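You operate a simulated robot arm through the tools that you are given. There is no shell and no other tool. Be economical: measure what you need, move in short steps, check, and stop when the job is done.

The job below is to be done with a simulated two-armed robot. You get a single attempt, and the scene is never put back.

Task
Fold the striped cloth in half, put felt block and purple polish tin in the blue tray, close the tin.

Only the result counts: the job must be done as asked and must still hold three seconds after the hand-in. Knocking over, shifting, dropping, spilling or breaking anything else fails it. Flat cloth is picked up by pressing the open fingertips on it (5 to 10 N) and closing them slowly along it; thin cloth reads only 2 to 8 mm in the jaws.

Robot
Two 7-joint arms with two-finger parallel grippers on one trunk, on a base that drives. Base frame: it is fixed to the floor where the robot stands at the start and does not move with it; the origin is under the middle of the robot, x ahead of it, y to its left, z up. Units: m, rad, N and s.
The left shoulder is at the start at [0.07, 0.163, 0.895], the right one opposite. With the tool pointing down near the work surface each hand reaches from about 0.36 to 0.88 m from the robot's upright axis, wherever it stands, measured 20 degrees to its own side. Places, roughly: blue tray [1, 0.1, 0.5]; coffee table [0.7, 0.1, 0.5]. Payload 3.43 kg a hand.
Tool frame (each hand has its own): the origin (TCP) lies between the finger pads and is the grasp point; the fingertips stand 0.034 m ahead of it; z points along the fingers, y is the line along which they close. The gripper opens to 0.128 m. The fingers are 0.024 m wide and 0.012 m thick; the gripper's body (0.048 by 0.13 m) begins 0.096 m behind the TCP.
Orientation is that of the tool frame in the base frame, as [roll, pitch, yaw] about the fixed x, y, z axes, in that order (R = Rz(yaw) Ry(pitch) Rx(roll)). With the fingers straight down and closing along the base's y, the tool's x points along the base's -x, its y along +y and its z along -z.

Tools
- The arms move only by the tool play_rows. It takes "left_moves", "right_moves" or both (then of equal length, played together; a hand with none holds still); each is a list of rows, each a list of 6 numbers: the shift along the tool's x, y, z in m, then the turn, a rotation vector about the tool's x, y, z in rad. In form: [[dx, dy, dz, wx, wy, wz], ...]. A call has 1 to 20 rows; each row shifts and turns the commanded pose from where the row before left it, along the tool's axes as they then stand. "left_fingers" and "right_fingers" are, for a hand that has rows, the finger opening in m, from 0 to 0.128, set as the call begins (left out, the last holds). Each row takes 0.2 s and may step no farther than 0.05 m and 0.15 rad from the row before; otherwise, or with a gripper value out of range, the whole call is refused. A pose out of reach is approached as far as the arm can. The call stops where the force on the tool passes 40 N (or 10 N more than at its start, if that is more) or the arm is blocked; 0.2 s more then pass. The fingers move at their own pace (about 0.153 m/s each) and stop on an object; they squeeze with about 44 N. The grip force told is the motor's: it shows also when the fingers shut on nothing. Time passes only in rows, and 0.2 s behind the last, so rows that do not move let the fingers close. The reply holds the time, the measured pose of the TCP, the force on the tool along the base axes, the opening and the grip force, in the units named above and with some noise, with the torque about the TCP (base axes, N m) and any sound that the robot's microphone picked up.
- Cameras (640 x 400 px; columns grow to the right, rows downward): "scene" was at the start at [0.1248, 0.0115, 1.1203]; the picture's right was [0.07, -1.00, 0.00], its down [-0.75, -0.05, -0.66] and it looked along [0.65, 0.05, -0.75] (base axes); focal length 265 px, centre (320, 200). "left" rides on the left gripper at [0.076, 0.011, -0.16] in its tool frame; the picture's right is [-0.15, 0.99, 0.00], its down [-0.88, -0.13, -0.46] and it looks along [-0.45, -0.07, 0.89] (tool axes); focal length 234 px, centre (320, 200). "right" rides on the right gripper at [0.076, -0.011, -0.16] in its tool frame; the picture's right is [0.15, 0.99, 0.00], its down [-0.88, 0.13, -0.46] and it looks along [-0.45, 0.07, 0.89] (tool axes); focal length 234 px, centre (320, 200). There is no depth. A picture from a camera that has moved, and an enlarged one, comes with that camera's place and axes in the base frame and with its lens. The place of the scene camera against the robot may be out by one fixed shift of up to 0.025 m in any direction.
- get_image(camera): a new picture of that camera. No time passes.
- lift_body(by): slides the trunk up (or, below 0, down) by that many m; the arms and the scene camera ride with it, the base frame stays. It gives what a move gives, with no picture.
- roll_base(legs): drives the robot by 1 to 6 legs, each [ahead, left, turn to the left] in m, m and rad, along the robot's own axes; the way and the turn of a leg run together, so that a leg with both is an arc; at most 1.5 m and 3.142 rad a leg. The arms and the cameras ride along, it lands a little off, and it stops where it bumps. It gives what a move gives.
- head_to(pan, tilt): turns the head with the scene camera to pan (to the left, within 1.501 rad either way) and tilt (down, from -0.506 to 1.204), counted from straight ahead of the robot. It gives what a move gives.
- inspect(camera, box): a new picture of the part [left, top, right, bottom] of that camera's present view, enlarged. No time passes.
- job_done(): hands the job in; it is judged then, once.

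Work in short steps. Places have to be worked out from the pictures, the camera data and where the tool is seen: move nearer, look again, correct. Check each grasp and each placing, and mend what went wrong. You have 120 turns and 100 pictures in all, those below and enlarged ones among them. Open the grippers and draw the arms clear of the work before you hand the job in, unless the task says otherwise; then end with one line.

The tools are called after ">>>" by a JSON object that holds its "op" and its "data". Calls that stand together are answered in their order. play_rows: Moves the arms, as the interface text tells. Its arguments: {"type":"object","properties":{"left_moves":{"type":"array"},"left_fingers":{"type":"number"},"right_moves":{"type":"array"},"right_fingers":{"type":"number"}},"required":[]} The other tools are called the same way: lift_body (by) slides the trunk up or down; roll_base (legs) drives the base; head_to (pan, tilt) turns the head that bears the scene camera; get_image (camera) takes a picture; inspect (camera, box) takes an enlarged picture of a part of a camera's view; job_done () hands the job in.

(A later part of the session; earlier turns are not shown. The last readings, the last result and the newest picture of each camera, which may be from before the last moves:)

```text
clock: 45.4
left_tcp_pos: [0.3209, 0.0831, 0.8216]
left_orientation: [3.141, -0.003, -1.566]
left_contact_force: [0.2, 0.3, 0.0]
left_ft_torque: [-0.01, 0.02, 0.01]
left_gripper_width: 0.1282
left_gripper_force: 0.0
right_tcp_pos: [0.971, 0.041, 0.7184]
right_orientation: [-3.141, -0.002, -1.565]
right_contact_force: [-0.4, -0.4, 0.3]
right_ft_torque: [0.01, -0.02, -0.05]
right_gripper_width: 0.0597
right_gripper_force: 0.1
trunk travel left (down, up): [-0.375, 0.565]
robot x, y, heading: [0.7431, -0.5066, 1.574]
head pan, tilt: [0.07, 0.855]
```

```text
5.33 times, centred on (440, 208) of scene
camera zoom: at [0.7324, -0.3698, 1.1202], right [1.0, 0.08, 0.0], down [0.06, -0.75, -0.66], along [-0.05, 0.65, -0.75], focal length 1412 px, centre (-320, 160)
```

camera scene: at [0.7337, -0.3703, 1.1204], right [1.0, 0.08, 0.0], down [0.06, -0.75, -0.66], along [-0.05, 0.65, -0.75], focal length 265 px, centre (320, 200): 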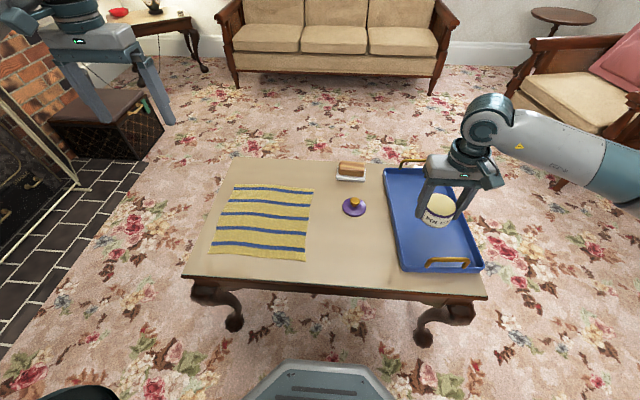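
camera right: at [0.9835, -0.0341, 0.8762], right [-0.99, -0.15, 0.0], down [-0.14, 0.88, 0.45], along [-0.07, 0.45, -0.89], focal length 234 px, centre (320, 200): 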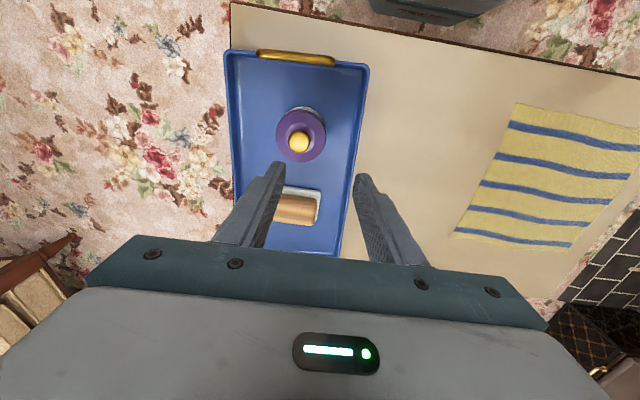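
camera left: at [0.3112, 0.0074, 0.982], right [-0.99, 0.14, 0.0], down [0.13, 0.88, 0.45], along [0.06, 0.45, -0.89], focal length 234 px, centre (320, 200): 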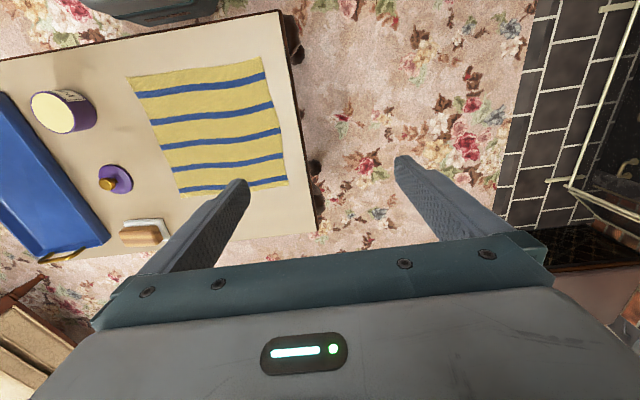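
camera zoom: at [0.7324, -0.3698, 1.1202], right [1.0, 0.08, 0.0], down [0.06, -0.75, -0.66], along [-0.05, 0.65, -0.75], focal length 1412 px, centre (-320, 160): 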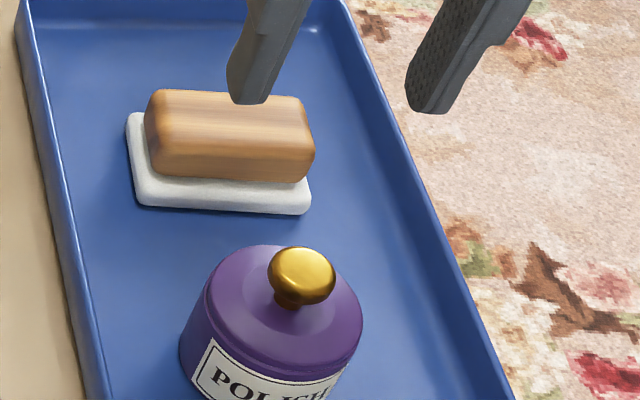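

The tin is closed and both objects are in the tray. Next is the cloth: I'll bring both hands above its far corners, at about (0.425, 0.19) and (0.66, 0.18), to measure them closely.

>>> {"op": "play_rows", "data": {"left_moves": [[-0.0125, -0.013, 0.025, 0, 0, 0], [-0.0125, -0.013, 0.025, 0, 0, 0], [-0.0125, -0.013, 0.025, 0, 0, 0], [-0.0125, -0.013, 0.025, 0, 0, 0], [-0.0125, -0.013, 0.025, 0, 0, 0], [-0.0125, -0.013, 0.025, 0, 0, 0], [-0.0125, -0.013, 0.025, 0, 0, 0], [-0.0125, -0.013, 0.025, 0, 0, 0]], "right_moves": [[-0.0174, 0.0389, 0.011, 0, 0, 0], [-0.0174, 0.0389, 0.011, 0, 0, 0], [-0.0174, 0.0389, 0.011, 0, 0, 0], [-0.0174, 0.0389, 0.011, 0, 0, 0], [-0.0174, 0.0389, 0.011, 0, 0, 0], [-0.0174, 0.0389, 0.011, 0, 0, 0], [-0.0174, 0.0389, 0.011, 0, 0, 0], [-0.0174, 0.0389, 0.011, 0, 0, 0]], "left_fingers": 0.05, "right_fingers": 0.05}}

>>> {"op": "get_image", "data": {"camera": "right"}}

>>> {"op": "get_image", "data": {"camera": "left"}}

>>> {"op": "get_image", "data": {"camera": "scene"}}

```text
clock: 47.2
left_tcp_pos: [0.4256, 0.1809, 0.6222]
left_orientation: [-3.139, -0.003, -1.565]
left_contact_force: [-0.9, 0.5, -0.6]
left_ft_torque: [0.01, -0.01, 0.02]
left_gripper_width: 0.0499
left_gripper_force: 0.0
right_tcp_pos: [0.6586, 0.1798, 0.6268]
right_orientation: [-3.141, 0.0, -1.565]
right_contact_force: [0.2, -0.2, -0.2]
right_ft_torque: [-0.02, 0.0, 0.0]
right_gripper_width: 0.0499
right_gripper_force: 0.1
trunk travel left (down, up): [-0.375, 0.565]
robot x, y, heading: [0.7421, -0.5025, 1.578]
head pan, tilt: [0.07, 0.855]
```

```text
72 pictures are left
camera right: at [0.6702, 0.1034, 0.786], right [-0.99, -0.15, 0.0], down [-0.14, 0.88, 0.46], along [-0.07, 0.45, -0.89], focal length 234 px, centre (320, 200)
```

right: 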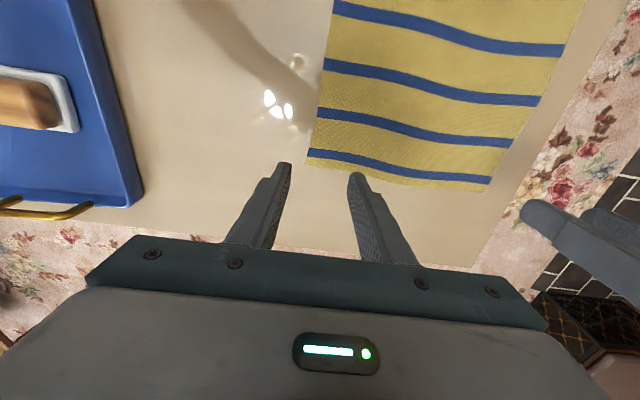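

```text
71 pictures are left
camera left: at [0.415, 0.1055, 0.7831], right [-0.99, 0.14, 0.0], down [0.12, 0.88, 0.46], along [0.06, 0.45, -0.89], focal length 234 px, centre (320, 200)
```

left: 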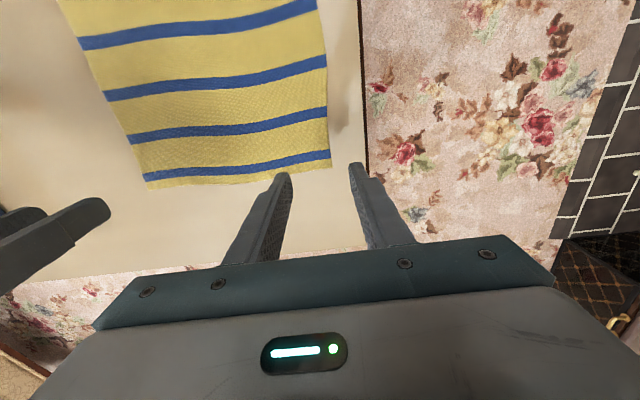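

```text
70 pictures are left
camera scene: at [0.7322, -0.3696, 1.1203], right [1.0, 0.08, 0.0], down [0.06, -0.75, -0.66], along [-0.05, 0.65, -0.75], focal length 265 px, centre (320, 200)
```

scene: 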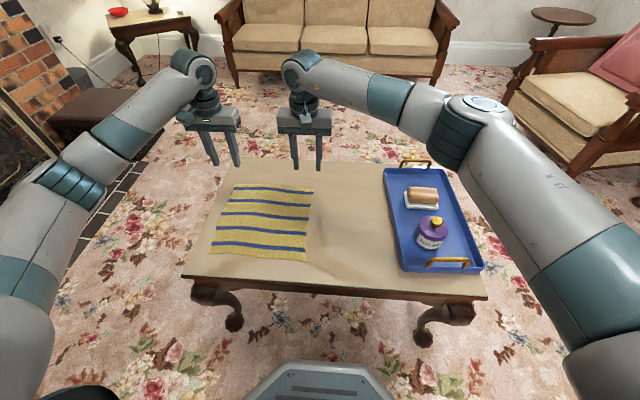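

The far edge of the cloth lies at y ≈ 0.208, from x 0.411 to 0.674. I'll lower both hands over the far corners with 0.03 openings.

>>> {"op": "play_rows", "data": {"left_moves": [[-0.0073, -0.0048, 0.0307, 0, 0, 0], [-0.0073, -0.0048, 0.0307, 0, 0, 0], [-0.0073, -0.0048, 0.0307, 0, 0, 0], [0, 0, 0, 0, 0, 0]], "right_moves": [[-0.0077, 0.0042, 0.0323, 0, 0, 0], [-0.0077, 0.0042, 0.0323, 0, 0, 0], [-0.0077, 0.0042, 0.0323, 0, 0, 0], [0, 0, 0, 0, 0, 0]], "left_fingers": 0.03, "right_fingers": 0.03}}

>>> {"op": "inspect", "data": {"camera": "right", "box": [200, 80, 440, 230]}}

>>> {"op": "inspect", "data": {"camera": "left", "box": [200, 80, 440, 230]}}

```text
clock: 48.2
left_tcp_pos: [0.4385, 0.2033, 0.5291]
left_orientation: [-3.141, 0.0, -1.566]
left_contact_force: [0.4, -0.3, -0.5]
left_ft_torque: [0.0, -0.02, -0.01]
left_gripper_width: 0.0302
left_gripper_force: 0.0
right_tcp_pos: [0.6447, 0.2015, 0.5318]
right_orientation: [3.141, -0.001, -1.566]
right_contact_force: [-0.1, 0.1, -0.5]
right_ft_torque: [0.03, 0.0, -0.01]
right_gripper_width: 0.0303
right_gripper_force: 0.0
trunk travel left (down, up): [-0.375, 0.565]
robot x, y, heading: [0.7444, -0.5076, 1.579]
head pan, tilt: [0.07, 0.855]
```

```text
2.67 times, centred on (320, 155) of right
camera zoom: at [0.6563, 0.1249, 0.6911], right [-0.99, -0.15, 0.0], down [-0.14, 0.88, 0.46], along [-0.07, 0.45, -0.89], focal length 624 px, centre (320, 320)
```

zoom: 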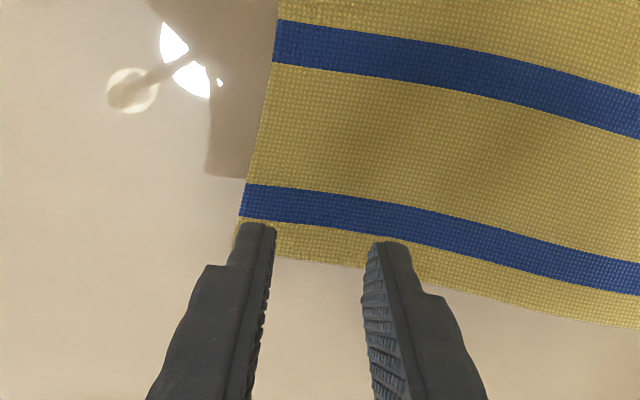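

```text
2.67 times, centred on (320, 155) of left
camera zoom: at [0.4287, 0.1276, 0.69], right [-0.99, 0.14, 0.0], down [0.13, 0.88, 0.46], along [0.06, 0.45, -0.89], focal length 624 px, centre (320, 320)
```

zoom: 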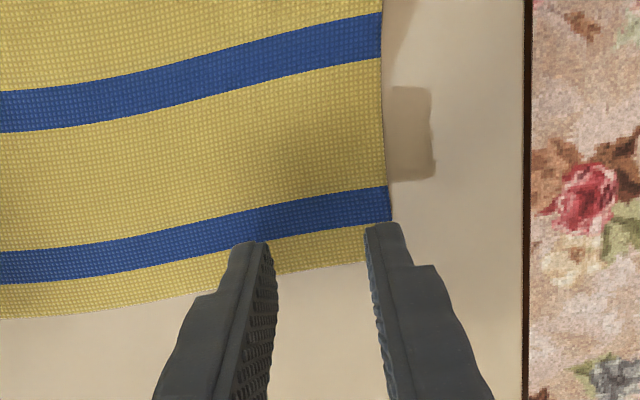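

The fingertips straddle the last stripe and edge well. I'll shift each 5 mm inward and descend carefully toward contact.

>>> {"op": "play_rows", "data": {"left_moves": [[0, -0.005, 0.006, 0, 0, 0], [0, 0, 0.006, 0, 0, 0], [0, 0, 0, 0, 0, 0]], "right_moves": [[0, 0.005, 0.008, 0, 0, 0], [0, 0, 0.007, 0, 0, 0], [0, 0, 0, 0, 0, 0]]}}

```text
clock: 49.0
left_tcp_pos: [0.4439, 0.2042, 0.5176]
left_orientation: [-3.141, 0.0, -1.565]
left_contact_force: [0.8, -0.4, 0.1]
left_ft_torque: [0.0, -0.01, -0.02]
left_gripper_width: 0.0298
left_gripper_force: 0.0
right_tcp_pos: [0.6404, 0.2028, 0.5164]
right_orientation: [3.142, 0.002, -1.566]
right_contact_force: [0.2, -0.6, 0.4]
right_ft_torque: [0.0, 0.0, 0.0]
right_gripper_width: 0.0299
right_gripper_force: 0.0
trunk travel left (down, up): [-0.375, 0.565]
robot x, y, heading: [0.7446, -0.5069, 1.58]
head pan, tilt: [0.07, 0.855]
```

No contact yet at TCP z ≈ 0.517, so I'll step down in 1–2 mm increments.

>>> {"op": "play_rows", "data": {"left_moves": [[0, 0, 0.002, 0, 0, 0], [0, 0, 0.002, 0, 0, 0], [0, 0, 0, 0, 0, 0]], "right_moves": [[0, 0, 0.002, 0, 0, 0], [0, 0, 0.001, 0, 0, 0], [0, 0, 0, 0, 0, 0]]}}

```text
clock: 49.8
left_tcp_pos: [0.4448, 0.205, 0.5143]
left_orientation: [3.141, 0.0, -1.564]
left_contact_force: [-0.6, -0.3, 6.3]
left_ft_torque: [-0.01, 0.01, -0.02]
left_gripper_width: 0.0301
left_gripper_force: 0.0
right_tcp_pos: [0.64, 0.2027, 0.5159]
right_orientation: [3.141, 0.003, -1.566]
right_contact_force: [-1.0, -0.4, 4.3]
right_ft_torque: [-0.03, -0.03, 0.0]
right_gripper_width: 0.03
right_gripper_force: 0.1
trunk travel left (down, up): [-0.375, 0.565]
robot x, y, heading: [0.7367, -0.5033, 1.581]
head pan, tilt: [0.07, 0.855]
```

Contact: 6.3 N on the left and 4.3 N on the right. I'll press the right slightly more and start closing slowly.

>>> {"op": "play_rows", "data": {"left_moves": [[0, 0, 0.0002, 0, 0, 0], [0, 0, 0, 0, 0, 0]], "right_moves": [[0, 0, 0.0006, 0, 0, 0], [0, 0, 0, 0, 0, 0]], "left_fingers": 0.025, "right_fingers": 0.025}}

>>> {"op": "play_rows", "data": {"left_moves": [[0, 0, 0, 0, 0, 0]], "right_moves": [[0, 0, 0, 0, 0, 0]], "left_fingers": 0.02, "right_fingers": 0.02}}

>>> {"op": "play_rows", "data": {"left_moves": [[0, 0, 0, 0, 0, 0]], "right_moves": [[0, 0, 0, 0, 0, 0]], "left_fingers": 0.015, "right_fingers": 0.015}}

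>>> {"op": "play_rows", "data": {"left_moves": [[0, 0, 0, 0, 0, 0]], "right_moves": [[0, 0, 0, 0, 0, 0]], "left_fingers": 0.01, "right_fingers": 0.01}}

>>> {"op": "play_rows", "data": {"left_moves": [[0, 0, 0, 0, 0, 0]], "right_moves": [[0, 0, 0, 0, 0, 0]], "left_fingers": 0.005, "right_fingers": 0.005}}

>>> {"op": "play_rows", "data": {"left_moves": [[0, 0, 0, 0, 0, 0], [0, 0, 0, 0, 0, 0]], "right_moves": [[0, 0, 0, 0, 0, 0], [0, 0, 0, 0, 0, 0]], "left_fingers": 0.0, "right_fingers": 0.0}}

>>> {"op": "inspect", "data": {"camera": "right", "box": [200, 80, 440, 230]}}

>>> {"op": "inspect", "data": {"camera": "left", "box": [200, 80, 440, 230]}}

```text
clock: 50.4
left_tcp_pos: [0.4457, 0.2037, 0.5158]
left_orientation: [-3.141, 0.004, -1.564]
left_contact_force: [0.6, -0.4, 4.8]
left_ft_torque: [0.01, 0.0, 0.01]
left_gripper_width: 0.0247
left_gripper_force: 0.1
right_tcp_pos: [0.6413, 0.202, 0.5158]
right_orientation: [3.141, 0.001, -1.567]
right_contact_force: [-0.7, 0.4, 10.1]
right_ft_torque: [0.03, -0.11, 0.03]
right_gripper_width: 0.024
right_gripper_force: 0.1
trunk travel left (down, up): [-0.375, 0.565]
robot x, y, heading: [0.743, -0.5061, 1.574]
head pan, tilt: [0.07, 0.855]
```

```text
clock: 50.8
left_tcp_pos: [0.4455, 0.2036, 0.5151]
left_orientation: [-3.141, 0.002, -1.564]
left_contact_force: [1.0, 0.3, 5.1]
left_ft_torque: [0.03, 0.02, -0.01]
left_gripper_width: 0.0201
left_gripper_force: 0.0
right_tcp_pos: [0.6405, 0.2011, 0.5156]
right_orientation: [-3.141, 0.002, -1.566]
right_contact_force: [-1.9, 0.4, 12.1]
right_ft_torque: [-0.03, -0.05, 0.0]
right_gripper_width: 0.0194
right_gripper_force: 0.1
trunk travel left (down, up): [-0.375, 0.565]
robot x, y, heading: [0.7454, -0.5003, 1.582]
head pan, tilt: [0.07, 0.855]
```

```text
clock: 51.2
left_tcp_pos: [0.4447, 0.2039, 0.516]
left_orientation: [-3.14, 0.003, -1.565]
left_contact_force: [0.3, 0.7, 4.8]
left_ft_torque: [0.01, -0.01, 0.0]
left_gripper_width: 0.0147
left_gripper_force: 0.0
right_tcp_pos: [0.6389, 0.2015, 0.5152]
right_orientation: [3.141, 0.002, -1.566]
right_contact_force: [-1.8, -1.0, 13.6]
right_ft_torque: [-0.07, -0.02, -0.02]
right_gripper_width: 0.0142
right_gripper_force: 0.1
trunk travel left (down, up): [-0.375, 0.565]
robot x, y, heading: [0.7456, -0.5066, 1.58]
head pan, tilt: [0.07, 0.855]
```

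```text
clock: 51.6
left_tcp_pos: [0.445, 0.2049, 0.5154]
left_orientation: [-3.141, 0.001, -1.566]
left_contact_force: [0.9, 0.0, 5.6]
left_ft_torque: [-0.02, -0.05, -0.01]
left_gripper_width: 0.0102
left_gripper_force: 0.0
right_tcp_pos: [0.64, 0.2023, 0.5148]
right_orientation: [-3.142, 0.002, -1.564]
right_contact_force: [-1.7, -0.8, 15.4]
right_ft_torque: [-0.07, 0.02, -0.01]
right_gripper_width: 0.0096
right_gripper_force: 0.2
trunk travel left (down, up): [-0.375, 0.565]
robot x, y, heading: [0.7429, -0.5034, 1.575]
head pan, tilt: [0.07, 0.855]
```

```text
clock: 52.0
left_tcp_pos: [0.4441, 0.2033, 0.5154]
left_orientation: [-3.141, 0.002, -1.565]
left_contact_force: [-0.2, 0.2, 6.8]
left_ft_torque: [0.03, -0.05, 0.03]
left_gripper_width: 0.0048
left_gripper_force: 0.0
right_tcp_pos: [0.6408, 0.2013, 0.5148]
right_orientation: [3.141, 0.001, -1.565]
right_contact_force: [-2.8, -0.4, 13.4]
right_ft_torque: [-0.03, 0.03, -0.02]
right_gripper_width: 0.0049
right_gripper_force: 0.0
trunk travel left (down, up): [-0.375, 0.565]
robot x, y, heading: [0.7437, -0.505, 1.578]
head pan, tilt: [0.07, 0.855]
```

```text
clock: 52.6
left_tcp_pos: [0.4457, 0.2038, 0.5163]
left_orientation: [3.139, 0.001, -1.566]
left_contact_force: [1.4, -0.5, 7.7]
left_ft_torque: [0.04, -0.08, 0.02]
left_gripper_width: 0.0001
left_gripper_force: 32.8
right_tcp_pos: [0.6397, 0.2017, 0.5162]
right_orientation: [-3.14, 0.001, -1.565]
right_contact_force: [-2.9, -0.7, 14.7]
right_ft_torque: [-0.06, 0.03, 0.04]
right_gripper_width: 0.0015
right_gripper_force: 36.7
trunk travel left (down, up): [-0.375, 0.565]
robot x, y, heading: [0.7477, -0.5084, 1.578]
head pan, tilt: [0.07, 0.855]
```

```text
2.67 times, centred on (320, 155) of right
camera zoom: at [0.6526, 0.1254, 0.6743], right [-0.99, -0.15, 0.0], down [-0.13, 0.88, 0.46], along [-0.07, 0.45, -0.89], focal length 624 px, centre (320, 320)
```

zoom: 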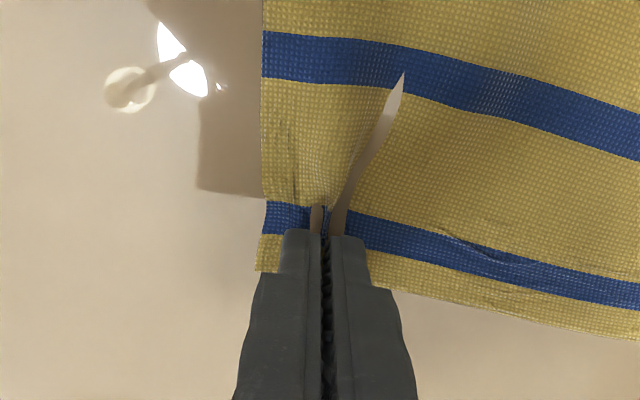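

```text
2.67 times, centred on (320, 155) of left
camera zoom: at [0.4346, 0.1279, 0.6761], right [-0.99, 0.14, 0.0], down [0.13, 0.88, 0.46], along [0.06, 0.45, -0.89], focal length 624 px, centre (320, 320)
```

zoom: 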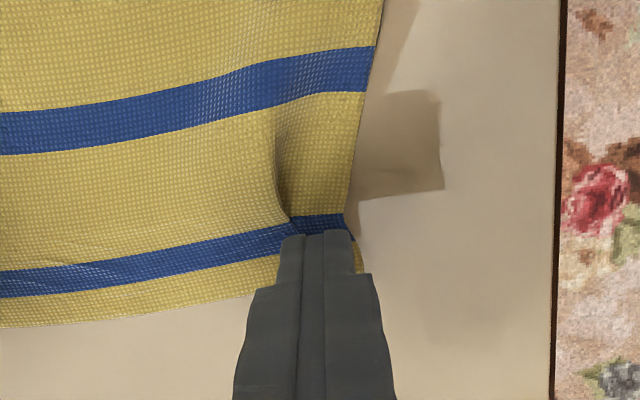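

Right reads 1.5 mm and left 0.1 mm, so the left probably missed. I'll raise both 25 mm and look.

>>> {"op": "play_rows", "data": {"left_moves": [[0, 0, -0.008, 0, 0, 0], [0, 0, -0.008, 0, 0, 0], [0, 0, -0.009, 0, 0, 0], [0, 0, 0, 0, 0, 0]], "right_moves": [[0, 0, -0.008, 0, 0, 0], [0, 0, -0.008, 0, 0, 0], [0, 0, -0.009, 0, 0, 0], [0, 0, 0, 0, 0, 0]]}}

>>> {"op": "inspect", "data": {"camera": "right", "box": [160, 40, 480, 240]}}

>>> {"op": "inspect", "data": {"camera": "left", "box": [160, 40, 480, 240]}}

```text
clock: 53.6
left_tcp_pos: [0.4448, 0.2046, 0.5396]
left_orientation: [3.14, -0.002, -1.565]
left_contact_force: [-0.2, 0.1, -0.3]
left_ft_torque: [-0.03, -0.02, -0.02]
left_gripper_width: 0.0
left_gripper_force: 32.6
right_tcp_pos: [0.6403, 0.2032, 0.5397]
right_orientation: [-3.141, -0.001, -1.564]
right_contact_force: [0.9, 0.4, 0.6]
right_ft_torque: [0.02, 0.01, 0.01]
right_gripper_width: 0.0019
right_gripper_force: 36.7
trunk travel left (down, up): [-0.375, 0.565]
robot x, y, heading: [0.7426, -0.505, 1.576]
head pan, tilt: [0.07, 0.855]
```

```text
2.00 times, centred on (320, 140) of right
camera zoom: at [0.6522, 0.1267, 0.6982], right [-0.99, -0.15, 0.0], down [-0.13, 0.88, 0.45], along [-0.07, 0.45, -0.89], focal length 468 px, centre (320, 320)
```

zoom: 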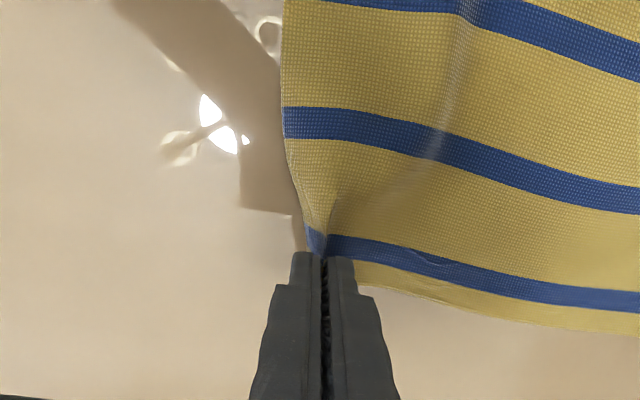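

```text
2.00 times, centred on (320, 140) of left
camera zoom: at [0.4335, 0.1292, 0.6995], right [-0.99, 0.14, 0.0], down [0.13, 0.88, 0.45], along [0.06, 0.45, -0.89], focal length 468 px, centre (320, 320)
```

zoom: 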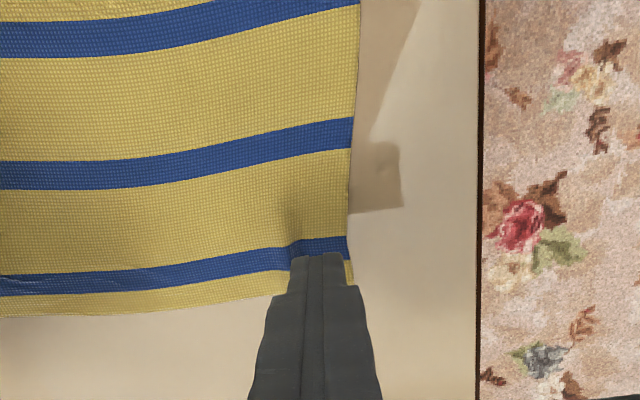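

The right hand holds its corner, but the left missed. I'll keep the right where it is, reopen the left, shift 10 mm inward, and press harder at about 10 N.

>>> {"op": "play_rows", "data": {"left_moves": [[0, -0.005, 0, 0, 0, 0], [0, -0.005, 0, 0, 0, 0], [0, 0, 0.01, 0, 0, 0], [0, 0, 0.012, 0, 0, 0], [0, 0, 0, 0, 0, 0]], "left_fingers": 0.03}}

>>> {"op": "play_rows", "data": {"left_moves": [[0, 0, 0.0015, 0, 0, 0], [0, 0, 0.0015, 0, 0, 0], [0, 0, 0, 0, 0, 0]]}}

```text
clock: 54.8
left_tcp_pos: [0.4549, 0.2047, 0.5168]
left_orientation: [3.14, 0.001, -1.566]
left_contact_force: [-0.5, 0.3, 0.0]
left_ft_torque: [0.02, 0.01, -0.01]
left_gripper_width: 0.0296
left_gripper_force: 0.0
right_tcp_pos: [0.6393, 0.2034, 0.5388]
right_orientation: [3.141, 0.001, -1.566]
right_contact_force: [0.5, 0.5, 0.1]
right_ft_torque: [0.02, 0.02, -0.04]
right_gripper_width: 0.0017
right_gripper_force: 35.6
trunk travel left (down, up): [-0.375, 0.565]
robot x, y, heading: [0.7411, -0.5051, 1.578]
head pan, tilt: [0.07, 0.855]
```

```text
clock: 55.6
left_tcp_pos: [0.4527, 0.2048, 0.5161]
left_orientation: [-3.141, 0.001, -1.565]
left_contact_force: [0.0, -1.1, 5.6]
left_ft_torque: [-0.05, 0.05, 0.03]
left_gripper_width: 0.03
left_gripper_force: 0.0
right_tcp_pos: [0.6394, 0.2021, 0.5392]
right_orientation: [-3.14, 0.0, -1.565]
right_contact_force: [-0.5, 0.4, 1.0]
right_ft_torque: [-0.02, -0.02, 0.01]
right_gripper_width: 0.0018
right_gripper_force: 36.0
trunk travel left (down, up): [-0.375, 0.565]
robot x, y, heading: [0.7432, -0.503, 1.576]
head pan, tilt: [0.07, 0.855]
```

Left contact is at 5.6 N. I'll press 0.8 mm more and close in steps.

>>> {"op": "play_rows", "data": {"left_moves": [[0, 0, 0.0008, 0, 0, 0], [0, 0, 0, 0, 0, 0]], "left_fingers": 0.026}}

>>> {"op": "play_rows", "data": {"left_moves": [[0, 0, 0, 0, 0, 0]], "left_fingers": 0.022}}

>>> {"op": "inspect", "data": {"camera": "left", "box": [200, 80, 440, 230]}}

```text
clock: 56.2
left_tcp_pos: [0.454, 0.2033, 0.5164]
left_orientation: [-3.141, 0.003, -1.566]
left_contact_force: [0.5, -0.3, 13.0]
left_ft_torque: [0.04, 0.04, 0.0]
left_gripper_width: 0.0255
left_gripper_force: 0.0
right_tcp_pos: [0.6405, 0.2012, 0.5405]
right_orientation: [-3.141, 0.001, -1.565]
right_contact_force: [-0.4, 0.5, -0.4]
right_ft_torque: [0.01, -0.02, -0.01]
right_gripper_width: 0.0016
right_gripper_force: 36.1
trunk travel left (down, up): [-0.375, 0.565]
robot x, y, heading: [0.7443, -0.5039, 1.573]
head pan, tilt: [0.07, 0.855]
```

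```text
clock: 56.6
left_tcp_pos: [0.4543, 0.2052, 0.5156]
left_orientation: [3.141, 0.003, -1.566]
left_contact_force: [1.0, 0.9, 14.3]
left_ft_torque: [0.03, 0.02, -0.02]
left_gripper_width: 0.0212
left_gripper_force: 0.1
right_tcp_pos: [0.6405, 0.2013, 0.5395]
right_orientation: [3.141, 0.002, -1.566]
right_contact_force: [-0.5, -0.3, 0.7]
right_ft_torque: [0.04, -0.03, -0.02]
right_gripper_width: 0.0017
right_gripper_force: 36.2
trunk travel left (down, up): [-0.375, 0.565]
robot x, y, heading: [0.7439, -0.5053, 1.575]
head pan, tilt: [0.07, 0.855]
```

```text
2.67 times, centred on (320, 155) of left
camera zoom: at [0.4439, 0.1285, 0.6756], right [-0.99, 0.14, 0.0], down [0.13, 0.88, 0.46], along [0.06, 0.45, -0.89], focal length 624 px, centre (320, 320)
```

zoom: 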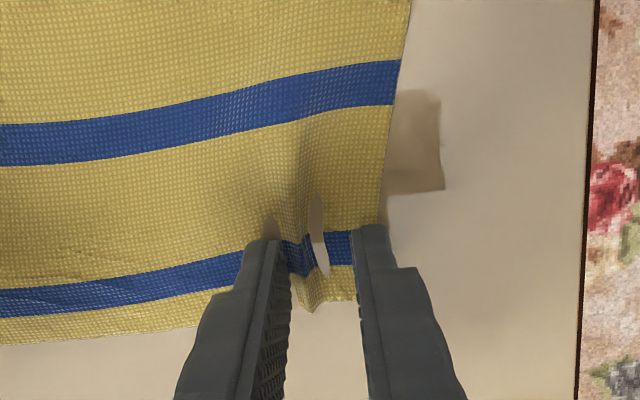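

A bump is forming between the left fingers, so I'll keep closing.

>>> {"op": "play_rows", "data": {"left_moves": [[0, 0, 0, 0, 0, 0]], "left_fingers": 0.017}}

>>> {"op": "play_rows", "data": {"left_moves": [[0, 0, 0, 0, 0, 0]], "left_fingers": 0.012}}

>>> {"op": "play_rows", "data": {"left_moves": [[0, 0, 0, 0, 0, 0]], "left_fingers": 0.007}}

>>> {"op": "play_rows", "data": {"left_moves": [[0, 0, 0, 0, 0, 0], [0, 0, 0, 0, 0, 0]], "left_fingers": 0.0}}

>>> {"op": "play_rows", "data": {"left_moves": [[0, 0, -0.008, 0, 0, 0], [0, 0, -0.008, 0, 0, 0], [0, 0, -0.008, 0, 0, 0], [0, 0, 0, 0, 0, 0]]}}

>>> {"op": "inspect", "data": {"camera": "left", "box": [160, 40, 480, 240]}}

```text
clock: 57.0
left_tcp_pos: [0.455, 0.2042, 0.5141]
left_orientation: [-3.141, 0.003, -1.566]
left_contact_force: [1.2, 0.5, 16.7]
left_ft_torque: [-0.03, 0.02, 0.0]
left_gripper_width: 0.0161
left_gripper_force: 0.1
right_tcp_pos: [0.6403, 0.2012, 0.54]
right_orientation: [3.141, 0.0, -1.566]
right_contact_force: [-1.7, 0.9, -0.4]
right_ft_torque: [0.03, 0.02, -0.01]
right_gripper_width: 0.0013
right_gripper_force: 35.8
trunk travel left (down, up): [-0.375, 0.565]
robot x, y, heading: [0.7417, -0.5049, 1.574]
head pan, tilt: [0.07, 0.855]
```

```text
clock: 57.4
left_tcp_pos: [0.4556, 0.2035, 0.5153]
left_orientation: [-3.142, 0.003, -1.564]
left_contact_force: [3.7, 0.3, 17.9]
left_ft_torque: [0.05, -0.08, -0.01]
left_gripper_width: 0.0115
left_gripper_force: 0.0
right_tcp_pos: [0.6398, 0.2006, 0.541]
right_orientation: [3.14, 0.002, -1.565]
right_contact_force: [-1.1, 0.0, 0.4]
right_ft_torque: [-0.01, 0.05, -0.02]
right_gripper_width: 0.0015
right_gripper_force: 36.6
trunk travel left (down, up): [-0.375, 0.565]
robot x, y, heading: [0.7444, -0.5043, 1.574]
head pan, tilt: [0.07, 0.855]
```

```text
clock: 57.8
left_tcp_pos: [0.4548, 0.2042, 0.5157]
left_orientation: [-3.141, 0.003, -1.565]
left_contact_force: [4.3, -0.8, 18.3]
left_ft_torque: [-0.02, -0.15, 0.01]
left_gripper_width: 0.0082
left_gripper_force: 1.0
right_tcp_pos: [0.6398, 0.201, 0.5409]
right_orientation: [3.14, 0.003, -1.566]
right_contact_force: [-3.9, 0.3, -0.8]
right_ft_torque: [0.06, 0.14, -0.01]
right_gripper_width: 0.0016
right_gripper_force: 36.7
trunk travel left (down, up): [-0.375, 0.565]
robot x, y, heading: [0.7431, -0.5049, 1.577]
head pan, tilt: [0.07, 0.855]
```

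```text
clock: 58.4
left_tcp_pos: [0.4558, 0.2049, 0.5161]
left_orientation: [-3.141, 0.003, -1.566]
left_contact_force: [6.9, -1.2, 24.1]
left_ft_torque: [-0.15, -0.32, 0.02]
left_gripper_width: 0.0035
left_gripper_force: 37.6
right_tcp_pos: [0.6397, 0.2024, 0.5404]
right_orientation: [3.138, 0.003, -1.567]
right_contact_force: [-5.8, 0.1, -0.8]
right_ft_torque: [0.03, 0.19, -0.02]
right_gripper_width: 0.0017
right_gripper_force: 36.7
trunk travel left (down, up): [-0.375, 0.565]
robot x, y, heading: [0.7411, -0.5024, 1.576]
head pan, tilt: [0.07, 0.855]
```

```text
clock: 59.4
left_tcp_pos: [0.4544, 0.2048, 0.5359]
left_orientation: [-3.141, -0.003, -1.566]
left_contact_force: [6.3, 0.7, 0.5]
left_ft_torque: [-0.03, -0.24, 0.01]
left_gripper_width: 0.0019
left_gripper_force: 36.8
right_tcp_pos: [0.6402, 0.2026, 0.5392]
right_orientation: [3.141, 0.0, -1.566]
right_contact_force: [-7.0, 0.5, -0.8]
right_ft_torque: [0.0, 0.22, -0.04]
right_gripper_width: 0.0014
right_gripper_force: 36.3
trunk travel left (down, up): [-0.375, 0.565]
robot x, y, heading: [0.7431, -0.5043, 1.576]
head pan, tilt: [0.07, 0.855]
```

```text
2.00 times, centred on (320, 140) of left
camera zoom: at [0.4436, 0.1295, 0.6974], right [-0.99, 0.14, 0.0], down [0.13, 0.88, 0.45], along [0.06, 0.45, -0.89], focal length 468 px, centre (320, 320)
```

zoom: 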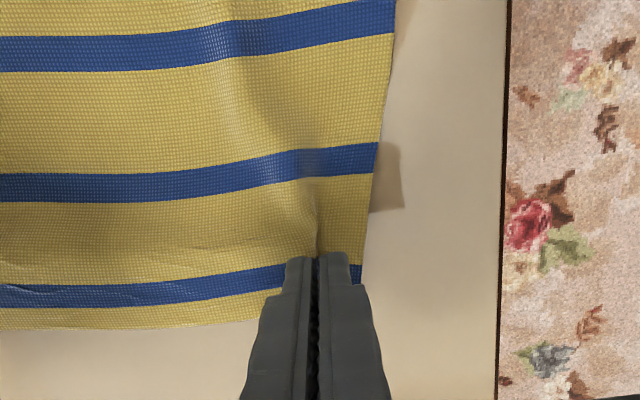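

Both corners are held, with about 6 N of tension between the hands. I'll relieve it slightly and swing both hands up along the first half of an arc toward the robot.

>>> {"op": "play_rows", "data": {"left_moves": [[0.0015, -0.002, -0.0172, 0, 0, 0], [0.0045, 0, -0.0168, 0, 0, 0], [0.0074, 0, -0.0159, 0, 0, 0], [0.0101, 0, -0.0147, 0, 0, 0], [0.0126, 0, -0.0131, 0, 0, 0], [0.0147, 0, -0.0112, 0, 0, 0], [0.0165, 0, -0.009, 0, 0, 0], [0.0179, 0, -0.0066, 0, 0, 0], [0.0188, 0, -0.004, 0, 0, 0], [0.0193, 0, -0.0014, 0, 0, 0]], "right_moves": [[0.0015, 0.002, -0.0172, 0, 0, 0], [0.0045, 0, -0.0168, 0, 0, 0], [0.0074, 0, -0.0159, 0, 0, 0], [0.0101, 0, -0.0147, 0, 0, 0], [0.0126, 0, -0.0131, 0, 0, 0], [0.0147, 0, -0.0112, 0, 0, 0], [0.0165, 0, -0.009, 0, 0, 0], [0.0179, 0, -0.0066, 0, 0, 0], [0.0188, 0, -0.004, 0, 0, 0], [0.0193, 0, -0.0014, 0, 0, 0]]}}

>>> {"op": "inspect", "data": {"camera": "scene", "box": [160, 100, 400, 280]}}

```text
clock: 61.6
left_tcp_pos: [0.4571, 0.0796, 0.6477]
left_orientation: [3.141, 0.0, -1.565]
left_contact_force: [1.2, -0.5, -0.3]
left_ft_torque: [0.03, -0.03, 0.0]
left_gripper_width: 0.002
left_gripper_force: 36.4
right_tcp_pos: [0.6393, 0.0789, 0.6484]
right_orientation: [3.141, -0.001, -1.565]
right_contact_force: [-1.7, -0.3, -0.5]
right_ft_torque: [0.05, 0.08, -0.01]
right_gripper_width: 0.0017
right_gripper_force: 36.6
trunk travel left (down, up): [-0.375, 0.565]
robot x, y, heading: [0.744, -0.503, 1.576]
head pan, tilt: [0.07, 0.855]
```

```text
2.22 times, centred on (280, 190) of scene
camera zoom: at [0.7329, -0.3706, 1.1204], right [1.0, 0.08, 0.0], down [0.06, -0.75, -0.66], along [-0.05, 0.65, -0.75], focal length 588 px, centre (409, 222)
```

zoom: 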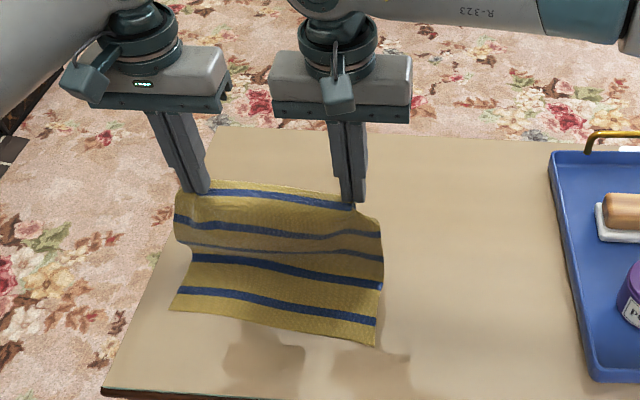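

The cloth is draping well. I need to know whether the near edge has slid, so I'll look with the hand cameras and the scene camera.

>>> {"op": "get_image", "data": {"camera": "left"}}

>>> {"op": "get_image", "data": {"camera": "right"}}

>>> {"op": "get_image", "data": {"camera": "scene"}}

```text
60 pictures are left
camera left: at [0.447, 0.0047, 0.8082], right [-0.99, 0.14, 0.0], down [0.13, 0.88, 0.46], along [0.06, 0.45, -0.89], focal length 234 px, centre (320, 200)
```

left: 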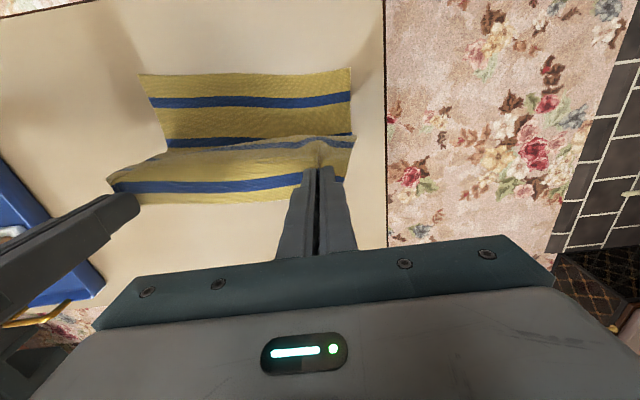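

```text
59 pictures are left
camera right: at [0.6515, 0.0027, 0.8075], right [-0.99, -0.15, 0.0], down [-0.14, 0.88, 0.46], along [-0.07, 0.45, -0.89], focal length 234 px, centre (320, 200)
```

right: 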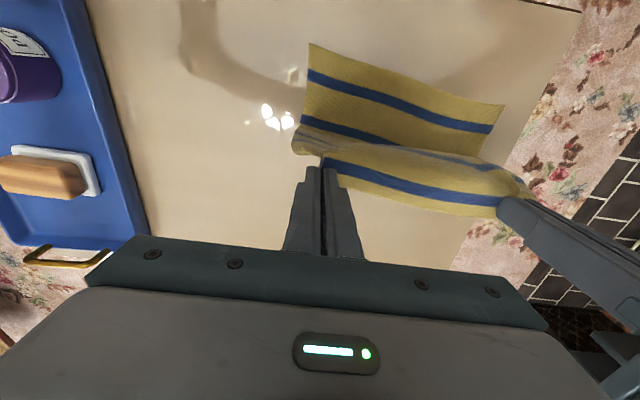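

```text
58 pictures are left
camera scene: at [0.7329, -0.3706, 1.1204], right [1.0, 0.08, 0.0], down [0.06, -0.75, -0.66], along [-0.05, 0.65, -0.75], focal length 265 px, centre (320, 200)
```

scene: 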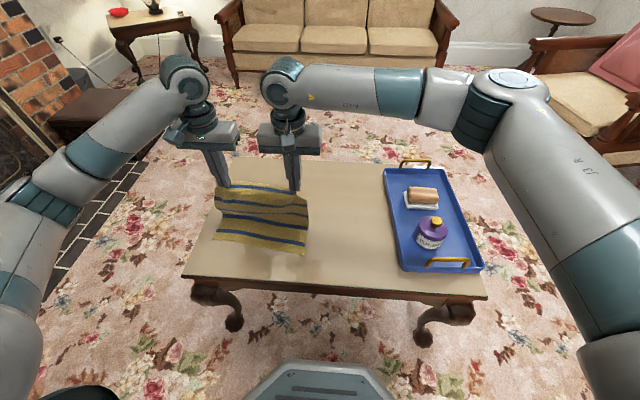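

The near edge slid: its corners are now at about (0.408, −0.003) and (0.668, −0.033). I'll adapt the target so the left hand goes to (0.447, −0.003) and the right to (0.629, −0.024), and lay the top half down.

>>> {"op": "play_rows", "data": {"left_moves": [[0.013, 0.001, 0.0014, 0, 0, 0], [0.0127, 0.001, 0.004, 0, 0, 0], [0.012, 0.001, 0.0066, 0, 0, 0], [0.0111, 0.001, 0.009, 0, 0, 0], [0.0099, 0.001, 0.0112, 0, 0, 0], [0.0085, 0.001, 0.0131, 0, 0, 0], [0.0068, 0.001, 0.0147, 0, 0, 0], [0.005, 0.001, 0.0159, 0, 0, 0], [0.003, 0.001, 0.0168, 0, 0, 0], [0.001, 0.001, 0.0152, 0, 0, 0]], "right_moves": [[0.0161, 0.001, 0.0014, 0, 0, 0], [0.0157, 0.001, 0.004, 0, 0, 0], [0.015, 0.001, 0.0066, 0, 0, 0], [0.0138, 0.001, 0.009, 0, 0, 0], [0.0123, 0.001, 0.0112, 0, 0, 0], [0.0105, 0.001, 0.0131, 0, 0, 0], [0.0084, 0.001, 0.0147, 0, 0, 0], [0.0062, 0.001, 0.0159, 0, 0, 0], [0.0037, 0.001, 0.0168, 0, 0, 0], [0.0013, 0.001, 0.0152, 0, 0, 0]]}}

>>> {"op": "get_image", "data": {"camera": "left"}}

>>> {"op": "get_image", "data": {"camera": "right"}}

>>> {"op": "inspect", "data": {"camera": "scene", "box": [160, 150, 360, 275]}}

```text
clock: 63.8
left_tcp_pos: [0.4471, -0.0015, 0.5397]
left_orientation: [-3.141, 0.001, -1.567]
left_contact_force: [4.5, -1.6, -0.5]
left_ft_torque: [-0.02, -0.15, 0.0]
left_gripper_width: 0.0016
left_gripper_force: 36.5
right_tcp_pos: [0.6291, -0.0246, 0.539]
right_orientation: [-3.141, 0.0, -1.566]
right_contact_force: [-6.0, 0.8, -0.2]
right_ft_torque: [0.04, 0.17, -0.04]
right_gripper_width: 0.0013
right_gripper_force: 36.3
trunk travel left (down, up): [-0.375, 0.565]
robot x, y, heading: [0.7441, -0.5059, 1.58]
head pan, tilt: [0.07, 0.855]
```

```text
57 pictures are left
camera left: at [0.4369, -0.0773, 0.6995], right [-0.99, 0.14, 0.0], down [0.13, 0.88, 0.46], along [0.06, 0.45, -0.89], focal length 234 px, centre (320, 200)
```

left: 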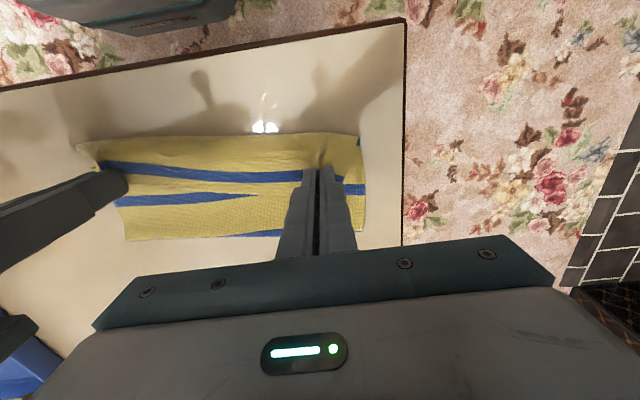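

```text
56 pictures are left
camera right: at [0.6418, -0.1009, 0.6987], right [-0.99, -0.15, 0.0], down [-0.14, 0.88, 0.46], along [-0.07, 0.45, -0.89], focal length 234 px, centre (320, 200)
```

right: 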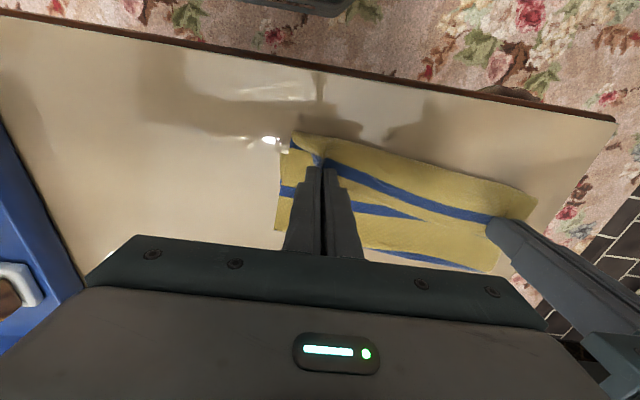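

```text
3.20 times, centred on (260, 212) of scene
camera zoom: at [0.7329, -0.3701, 1.1204], right [1.0, 0.08, 0.0], down [0.06, -0.75, -0.66], along [-0.05, 0.65, -0.75], focal length 847 px, centre (512, 160)
```

zoom: 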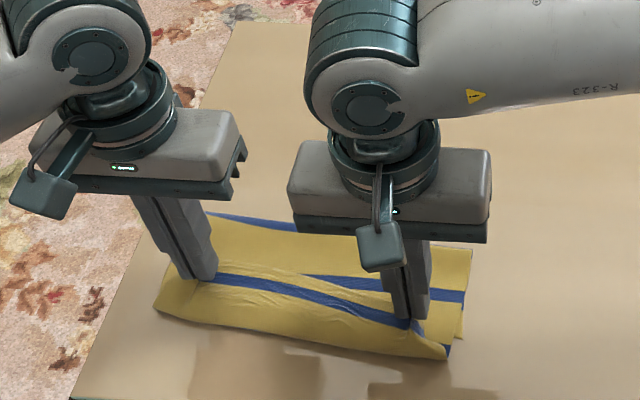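

The cloth is down, but a flap extends in front of the hands. I'll zoom in to understand the layers before releasing.

>>> {"op": "inspect", "data": {"camera": "right", "box": [240, 120, 560, 280]}}

>>> {"op": "inspect", "data": {"camera": "left", "box": [70, 100, 390, 260]}}

```text
2.00 times, centred on (400, 200) of right
camera zoom: at [0.6418, -0.1009, 0.6987], right [-0.99, -0.15, 0.0], down [-0.14, 0.88, 0.46], along [-0.07, 0.45, -0.89], focal length 468 px, centre (160, 200)
```

zoom: 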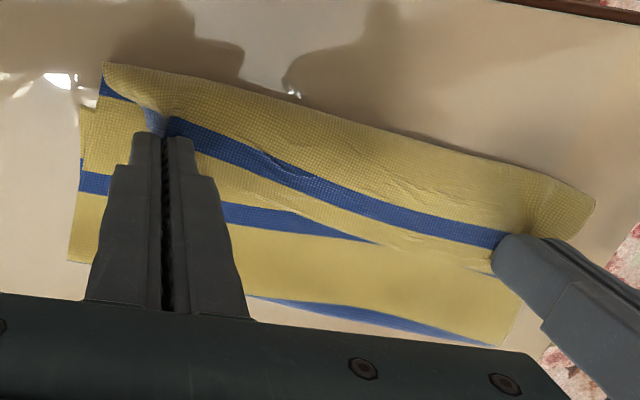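

```text
2.00 times, centred on (230, 180) of left
camera zoom: at [0.4369, -0.0773, 0.6995], right [-0.99, 0.14, 0.0], down [0.13, 0.88, 0.46], along [0.06, 0.45, -0.89], focal length 468 px, centre (500, 240)
```

zoom: 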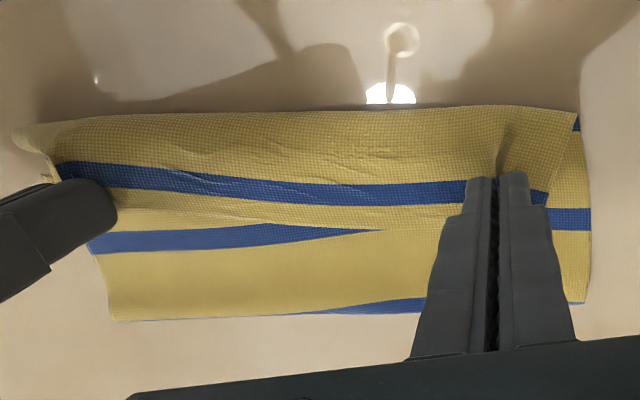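

The layers make sense now: the bottom layer's near corners are at (0.408, −0.003) and (0.669, −0.033), but the fold formed too close. I'll carry both hands back up and over to unroll, relax the tension, then redo the arc with a smaller radius about the correct fold line.

>>> {"op": "play_rows", "data": {"left_moves": [[-0.01, 0, -0.032, 0, 0, 0], [-0.01, 0, -0.032, 0, 0, 0], [-0.0342, -0.0063, 0, 0, 0, 0], [-0.0342, -0.0063, 0, 0, 0, 0], [-0.0342, -0.0063, 0, 0, 0, 0], [-0.0235, -0.0028, 0.0148, 0, 0, 0], [-0.0235, -0.0028, 0.0148, 0, 0, 0], [-0.0235, -0.0028, 0.0148, 0, 0, 0], [-0.0235, -0.0028, 0.0148, 0, 0, 0], [0, 0, 0, 0, 0, 0]], "right_moves": [[-0.01, 0, -0.0325, 0, 0, 0], [-0.01, 0, -0.0325, 0, 0, 0], [-0.0352, -0.004, 0, 0, 0, 0], [-0.0352, -0.004, 0, 0, 0, 0], [-0.0352, -0.004, 0, 0, 0, 0], [-0.0235, -0.0028, 0.0148, 0, 0, 0], [-0.0235, -0.0028, 0.0148, 0, 0, 0], [-0.0235, -0.0028, 0.0148, 0, 0, 0], [-0.0235, -0.0028, 0.0148, 0, 0, 0], [0, 0, 0, 0, 0, 0]]}}

>>> {"op": "get_image", "data": {"camera": "scene"}}

>>> {"op": "get_image", "data": {"camera": "left"}}

>>> {"op": "get_image", "data": {"camera": "right"}}

```text
clock: 66.0
left_tcp_pos: [0.4768, 0.2135, 0.5434]
left_orientation: [-3.141, 0.001, -1.565]
left_contact_force: [0.2, 0.1, 0.7]
left_ft_torque: [0.05, -0.01, -0.01]
left_gripper_width: 0.0016
left_gripper_force: 36.1
right_tcp_pos: [0.6513, 0.195, 0.5471]
right_orientation: [-3.141, 0.001, -1.565]
right_contact_force: [1.3, -0.5, -0.5]
right_ft_torque: [0.04, -0.01, 0.0]
right_gripper_width: 0.0017
right_gripper_force: 36.6
trunk travel left (down, up): [-0.375, 0.565]
robot x, y, heading: [0.7433, -0.5052, 1.575]
head pan, tilt: [0.07, 0.855]
```

```text
52 pictures are left
camera scene: at [0.7331, -0.3705, 1.1204], right [1.0, 0.08, 0.0], down [0.06, -0.75, -0.66], along [-0.05, 0.65, -0.75], focal length 265 px, centre (320, 200)
```

scene: 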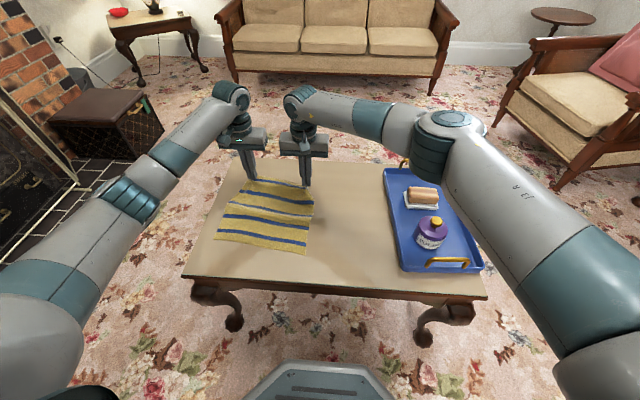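

```text
51 pictures are left
camera left: at [0.466, 0.1389, 0.7045], right [-0.99, 0.14, 0.0], down [0.13, 0.88, 0.46], along [0.06, 0.45, -0.89], focal length 234 px, centre (320, 200)
```

left: 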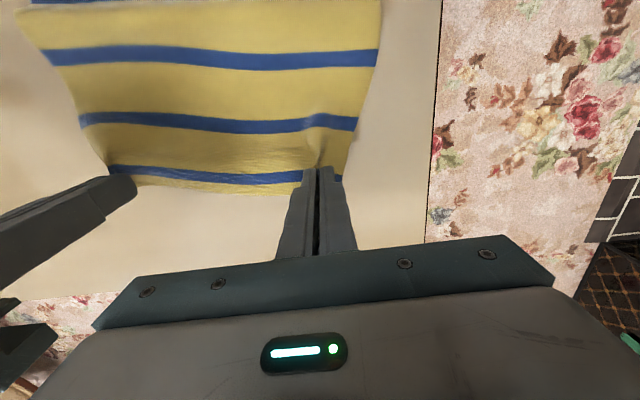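

```text
50 pictures are left
camera right: at [0.6635, 0.1197, 0.7052], right [-0.99, -0.15, 0.0], down [-0.14, 0.88, 0.46], along [-0.07, 0.45, -0.89], focal length 234 px, centre (320, 200)
```

right: 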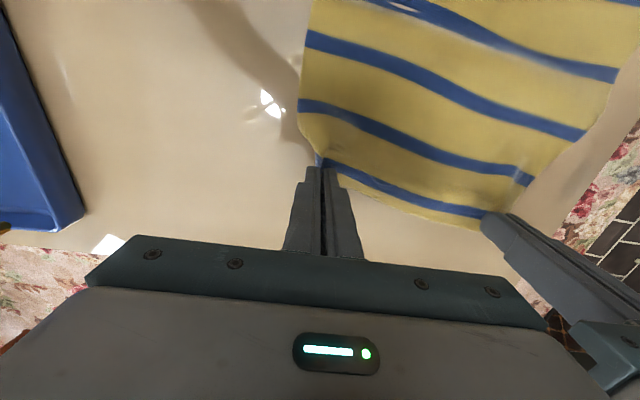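

Unrolled cleanly, and the near edge is still at about y −0.006 on the left and −0.032 on the right. I'll redo the arc with a radius of about 0.108 around the mid-line.

>>> {"op": "play_rows", "data": {"left_moves": [[-0.003, 0, -0.016, 0, 0, 0], [0.0075, 0.0009, -0.0115, 0, 0, 0], [0.0075, 0.0009, -0.0115, 0, 0, 0], [0.0104, 0.0012, -0.0097, 0, 0, 0], [0.0104, 0.0012, -0.0097, 0, 0, 0], [0.0124, 0.0014, -0.0065, 0, 0, 0], [0.0124, 0.0014, -0.0065, 0, 0, 0], [0.0139, 0.0016, -0.003, 0, 0, 0], [0.0139, 0.0016, -0.003, 0, 0, 0], [0.0139, 0.0016, 0.0008, 0, 0, 0], [0.0139, 0.0016, 0.0008, 0, 0, 0]], "right_moves": [[-0.003, 0, -0.016, 0, 0, 0], [0.0075, 0.0009, -0.0115, 0, 0, 0], [0.0075, 0.0009, -0.0115, 0, 0, 0], [0.0104, 0.0012, -0.0097, 0, 0, 0], [0.0104, 0.0012, -0.0097, 0, 0, 0], [0.0124, 0.0014, -0.0065, 0, 0, 0], [0.0124, 0.0014, -0.0065, 0, 0, 0], [0.0139, 0.0016, -0.003, 0, 0, 0], [0.0139, 0.0016, -0.003, 0, 0, 0], [0.0139, 0.0016, 0.0008, 0, 0, 0], [0.0139, 0.0016, 0.0008, 0, 0, 0]]}}

>>> {"op": "inspect", "data": {"camera": "scene", "box": [160, 130, 400, 280]}}

>>> {"op": "get_image", "data": {"camera": "right"}}

```text
clock: 68.4
left_tcp_pos: [0.4613, 0.1012, 0.6185]
left_orientation: [-3.141, -0.002, -1.563]
left_contact_force: [0.3, 0.6, -0.1]
left_ft_torque: [-0.01, 0.02, 0.01]
left_gripper_width: 0.0017
left_gripper_force: 36.7
right_tcp_pos: [0.6383, 0.0834, 0.6209]
right_orientation: [3.14, -0.001, -1.566]
right_contact_force: [-0.3, 0.8, 0.4]
right_ft_torque: [0.01, -0.01, -0.01]
right_gripper_width: 0.0013
right_gripper_force: 36.0
trunk travel left (down, up): [-0.375, 0.565]
robot x, y, heading: [0.7414, -0.506, 1.574]
head pan, tilt: [0.07, 0.855]
```

```text
2.67 times, centred on (280, 205) of scene
camera zoom: at [0.7329, -0.3705, 1.1204], right [1.0, 0.08, 0.0], down [0.06, -0.75, -0.66], along [-0.05, 0.65, -0.75], focal length 706 px, centre (427, 187)
```

zoom: 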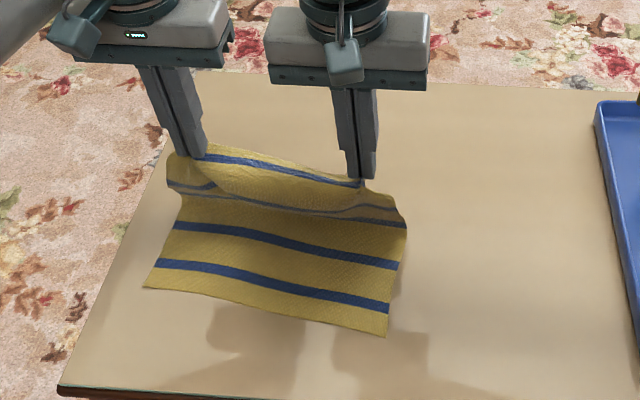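

```text
48 pictures are left
camera right: at [0.6505, 0.0065, 0.7808], right [-0.99, -0.15, 0.0], down [-0.14, 0.88, 0.46], along [-0.07, 0.45, -0.89], focal length 234 px, centre (320, 200)
```

right: 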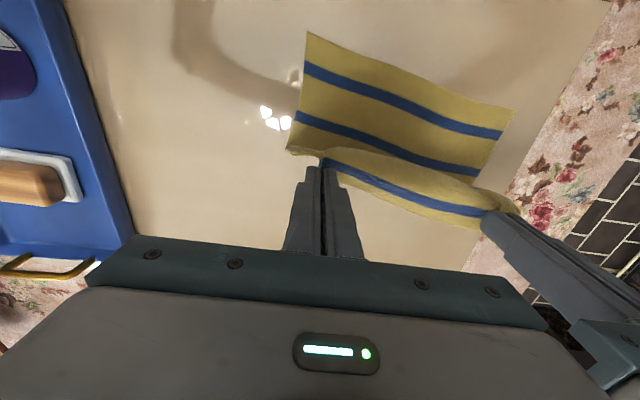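

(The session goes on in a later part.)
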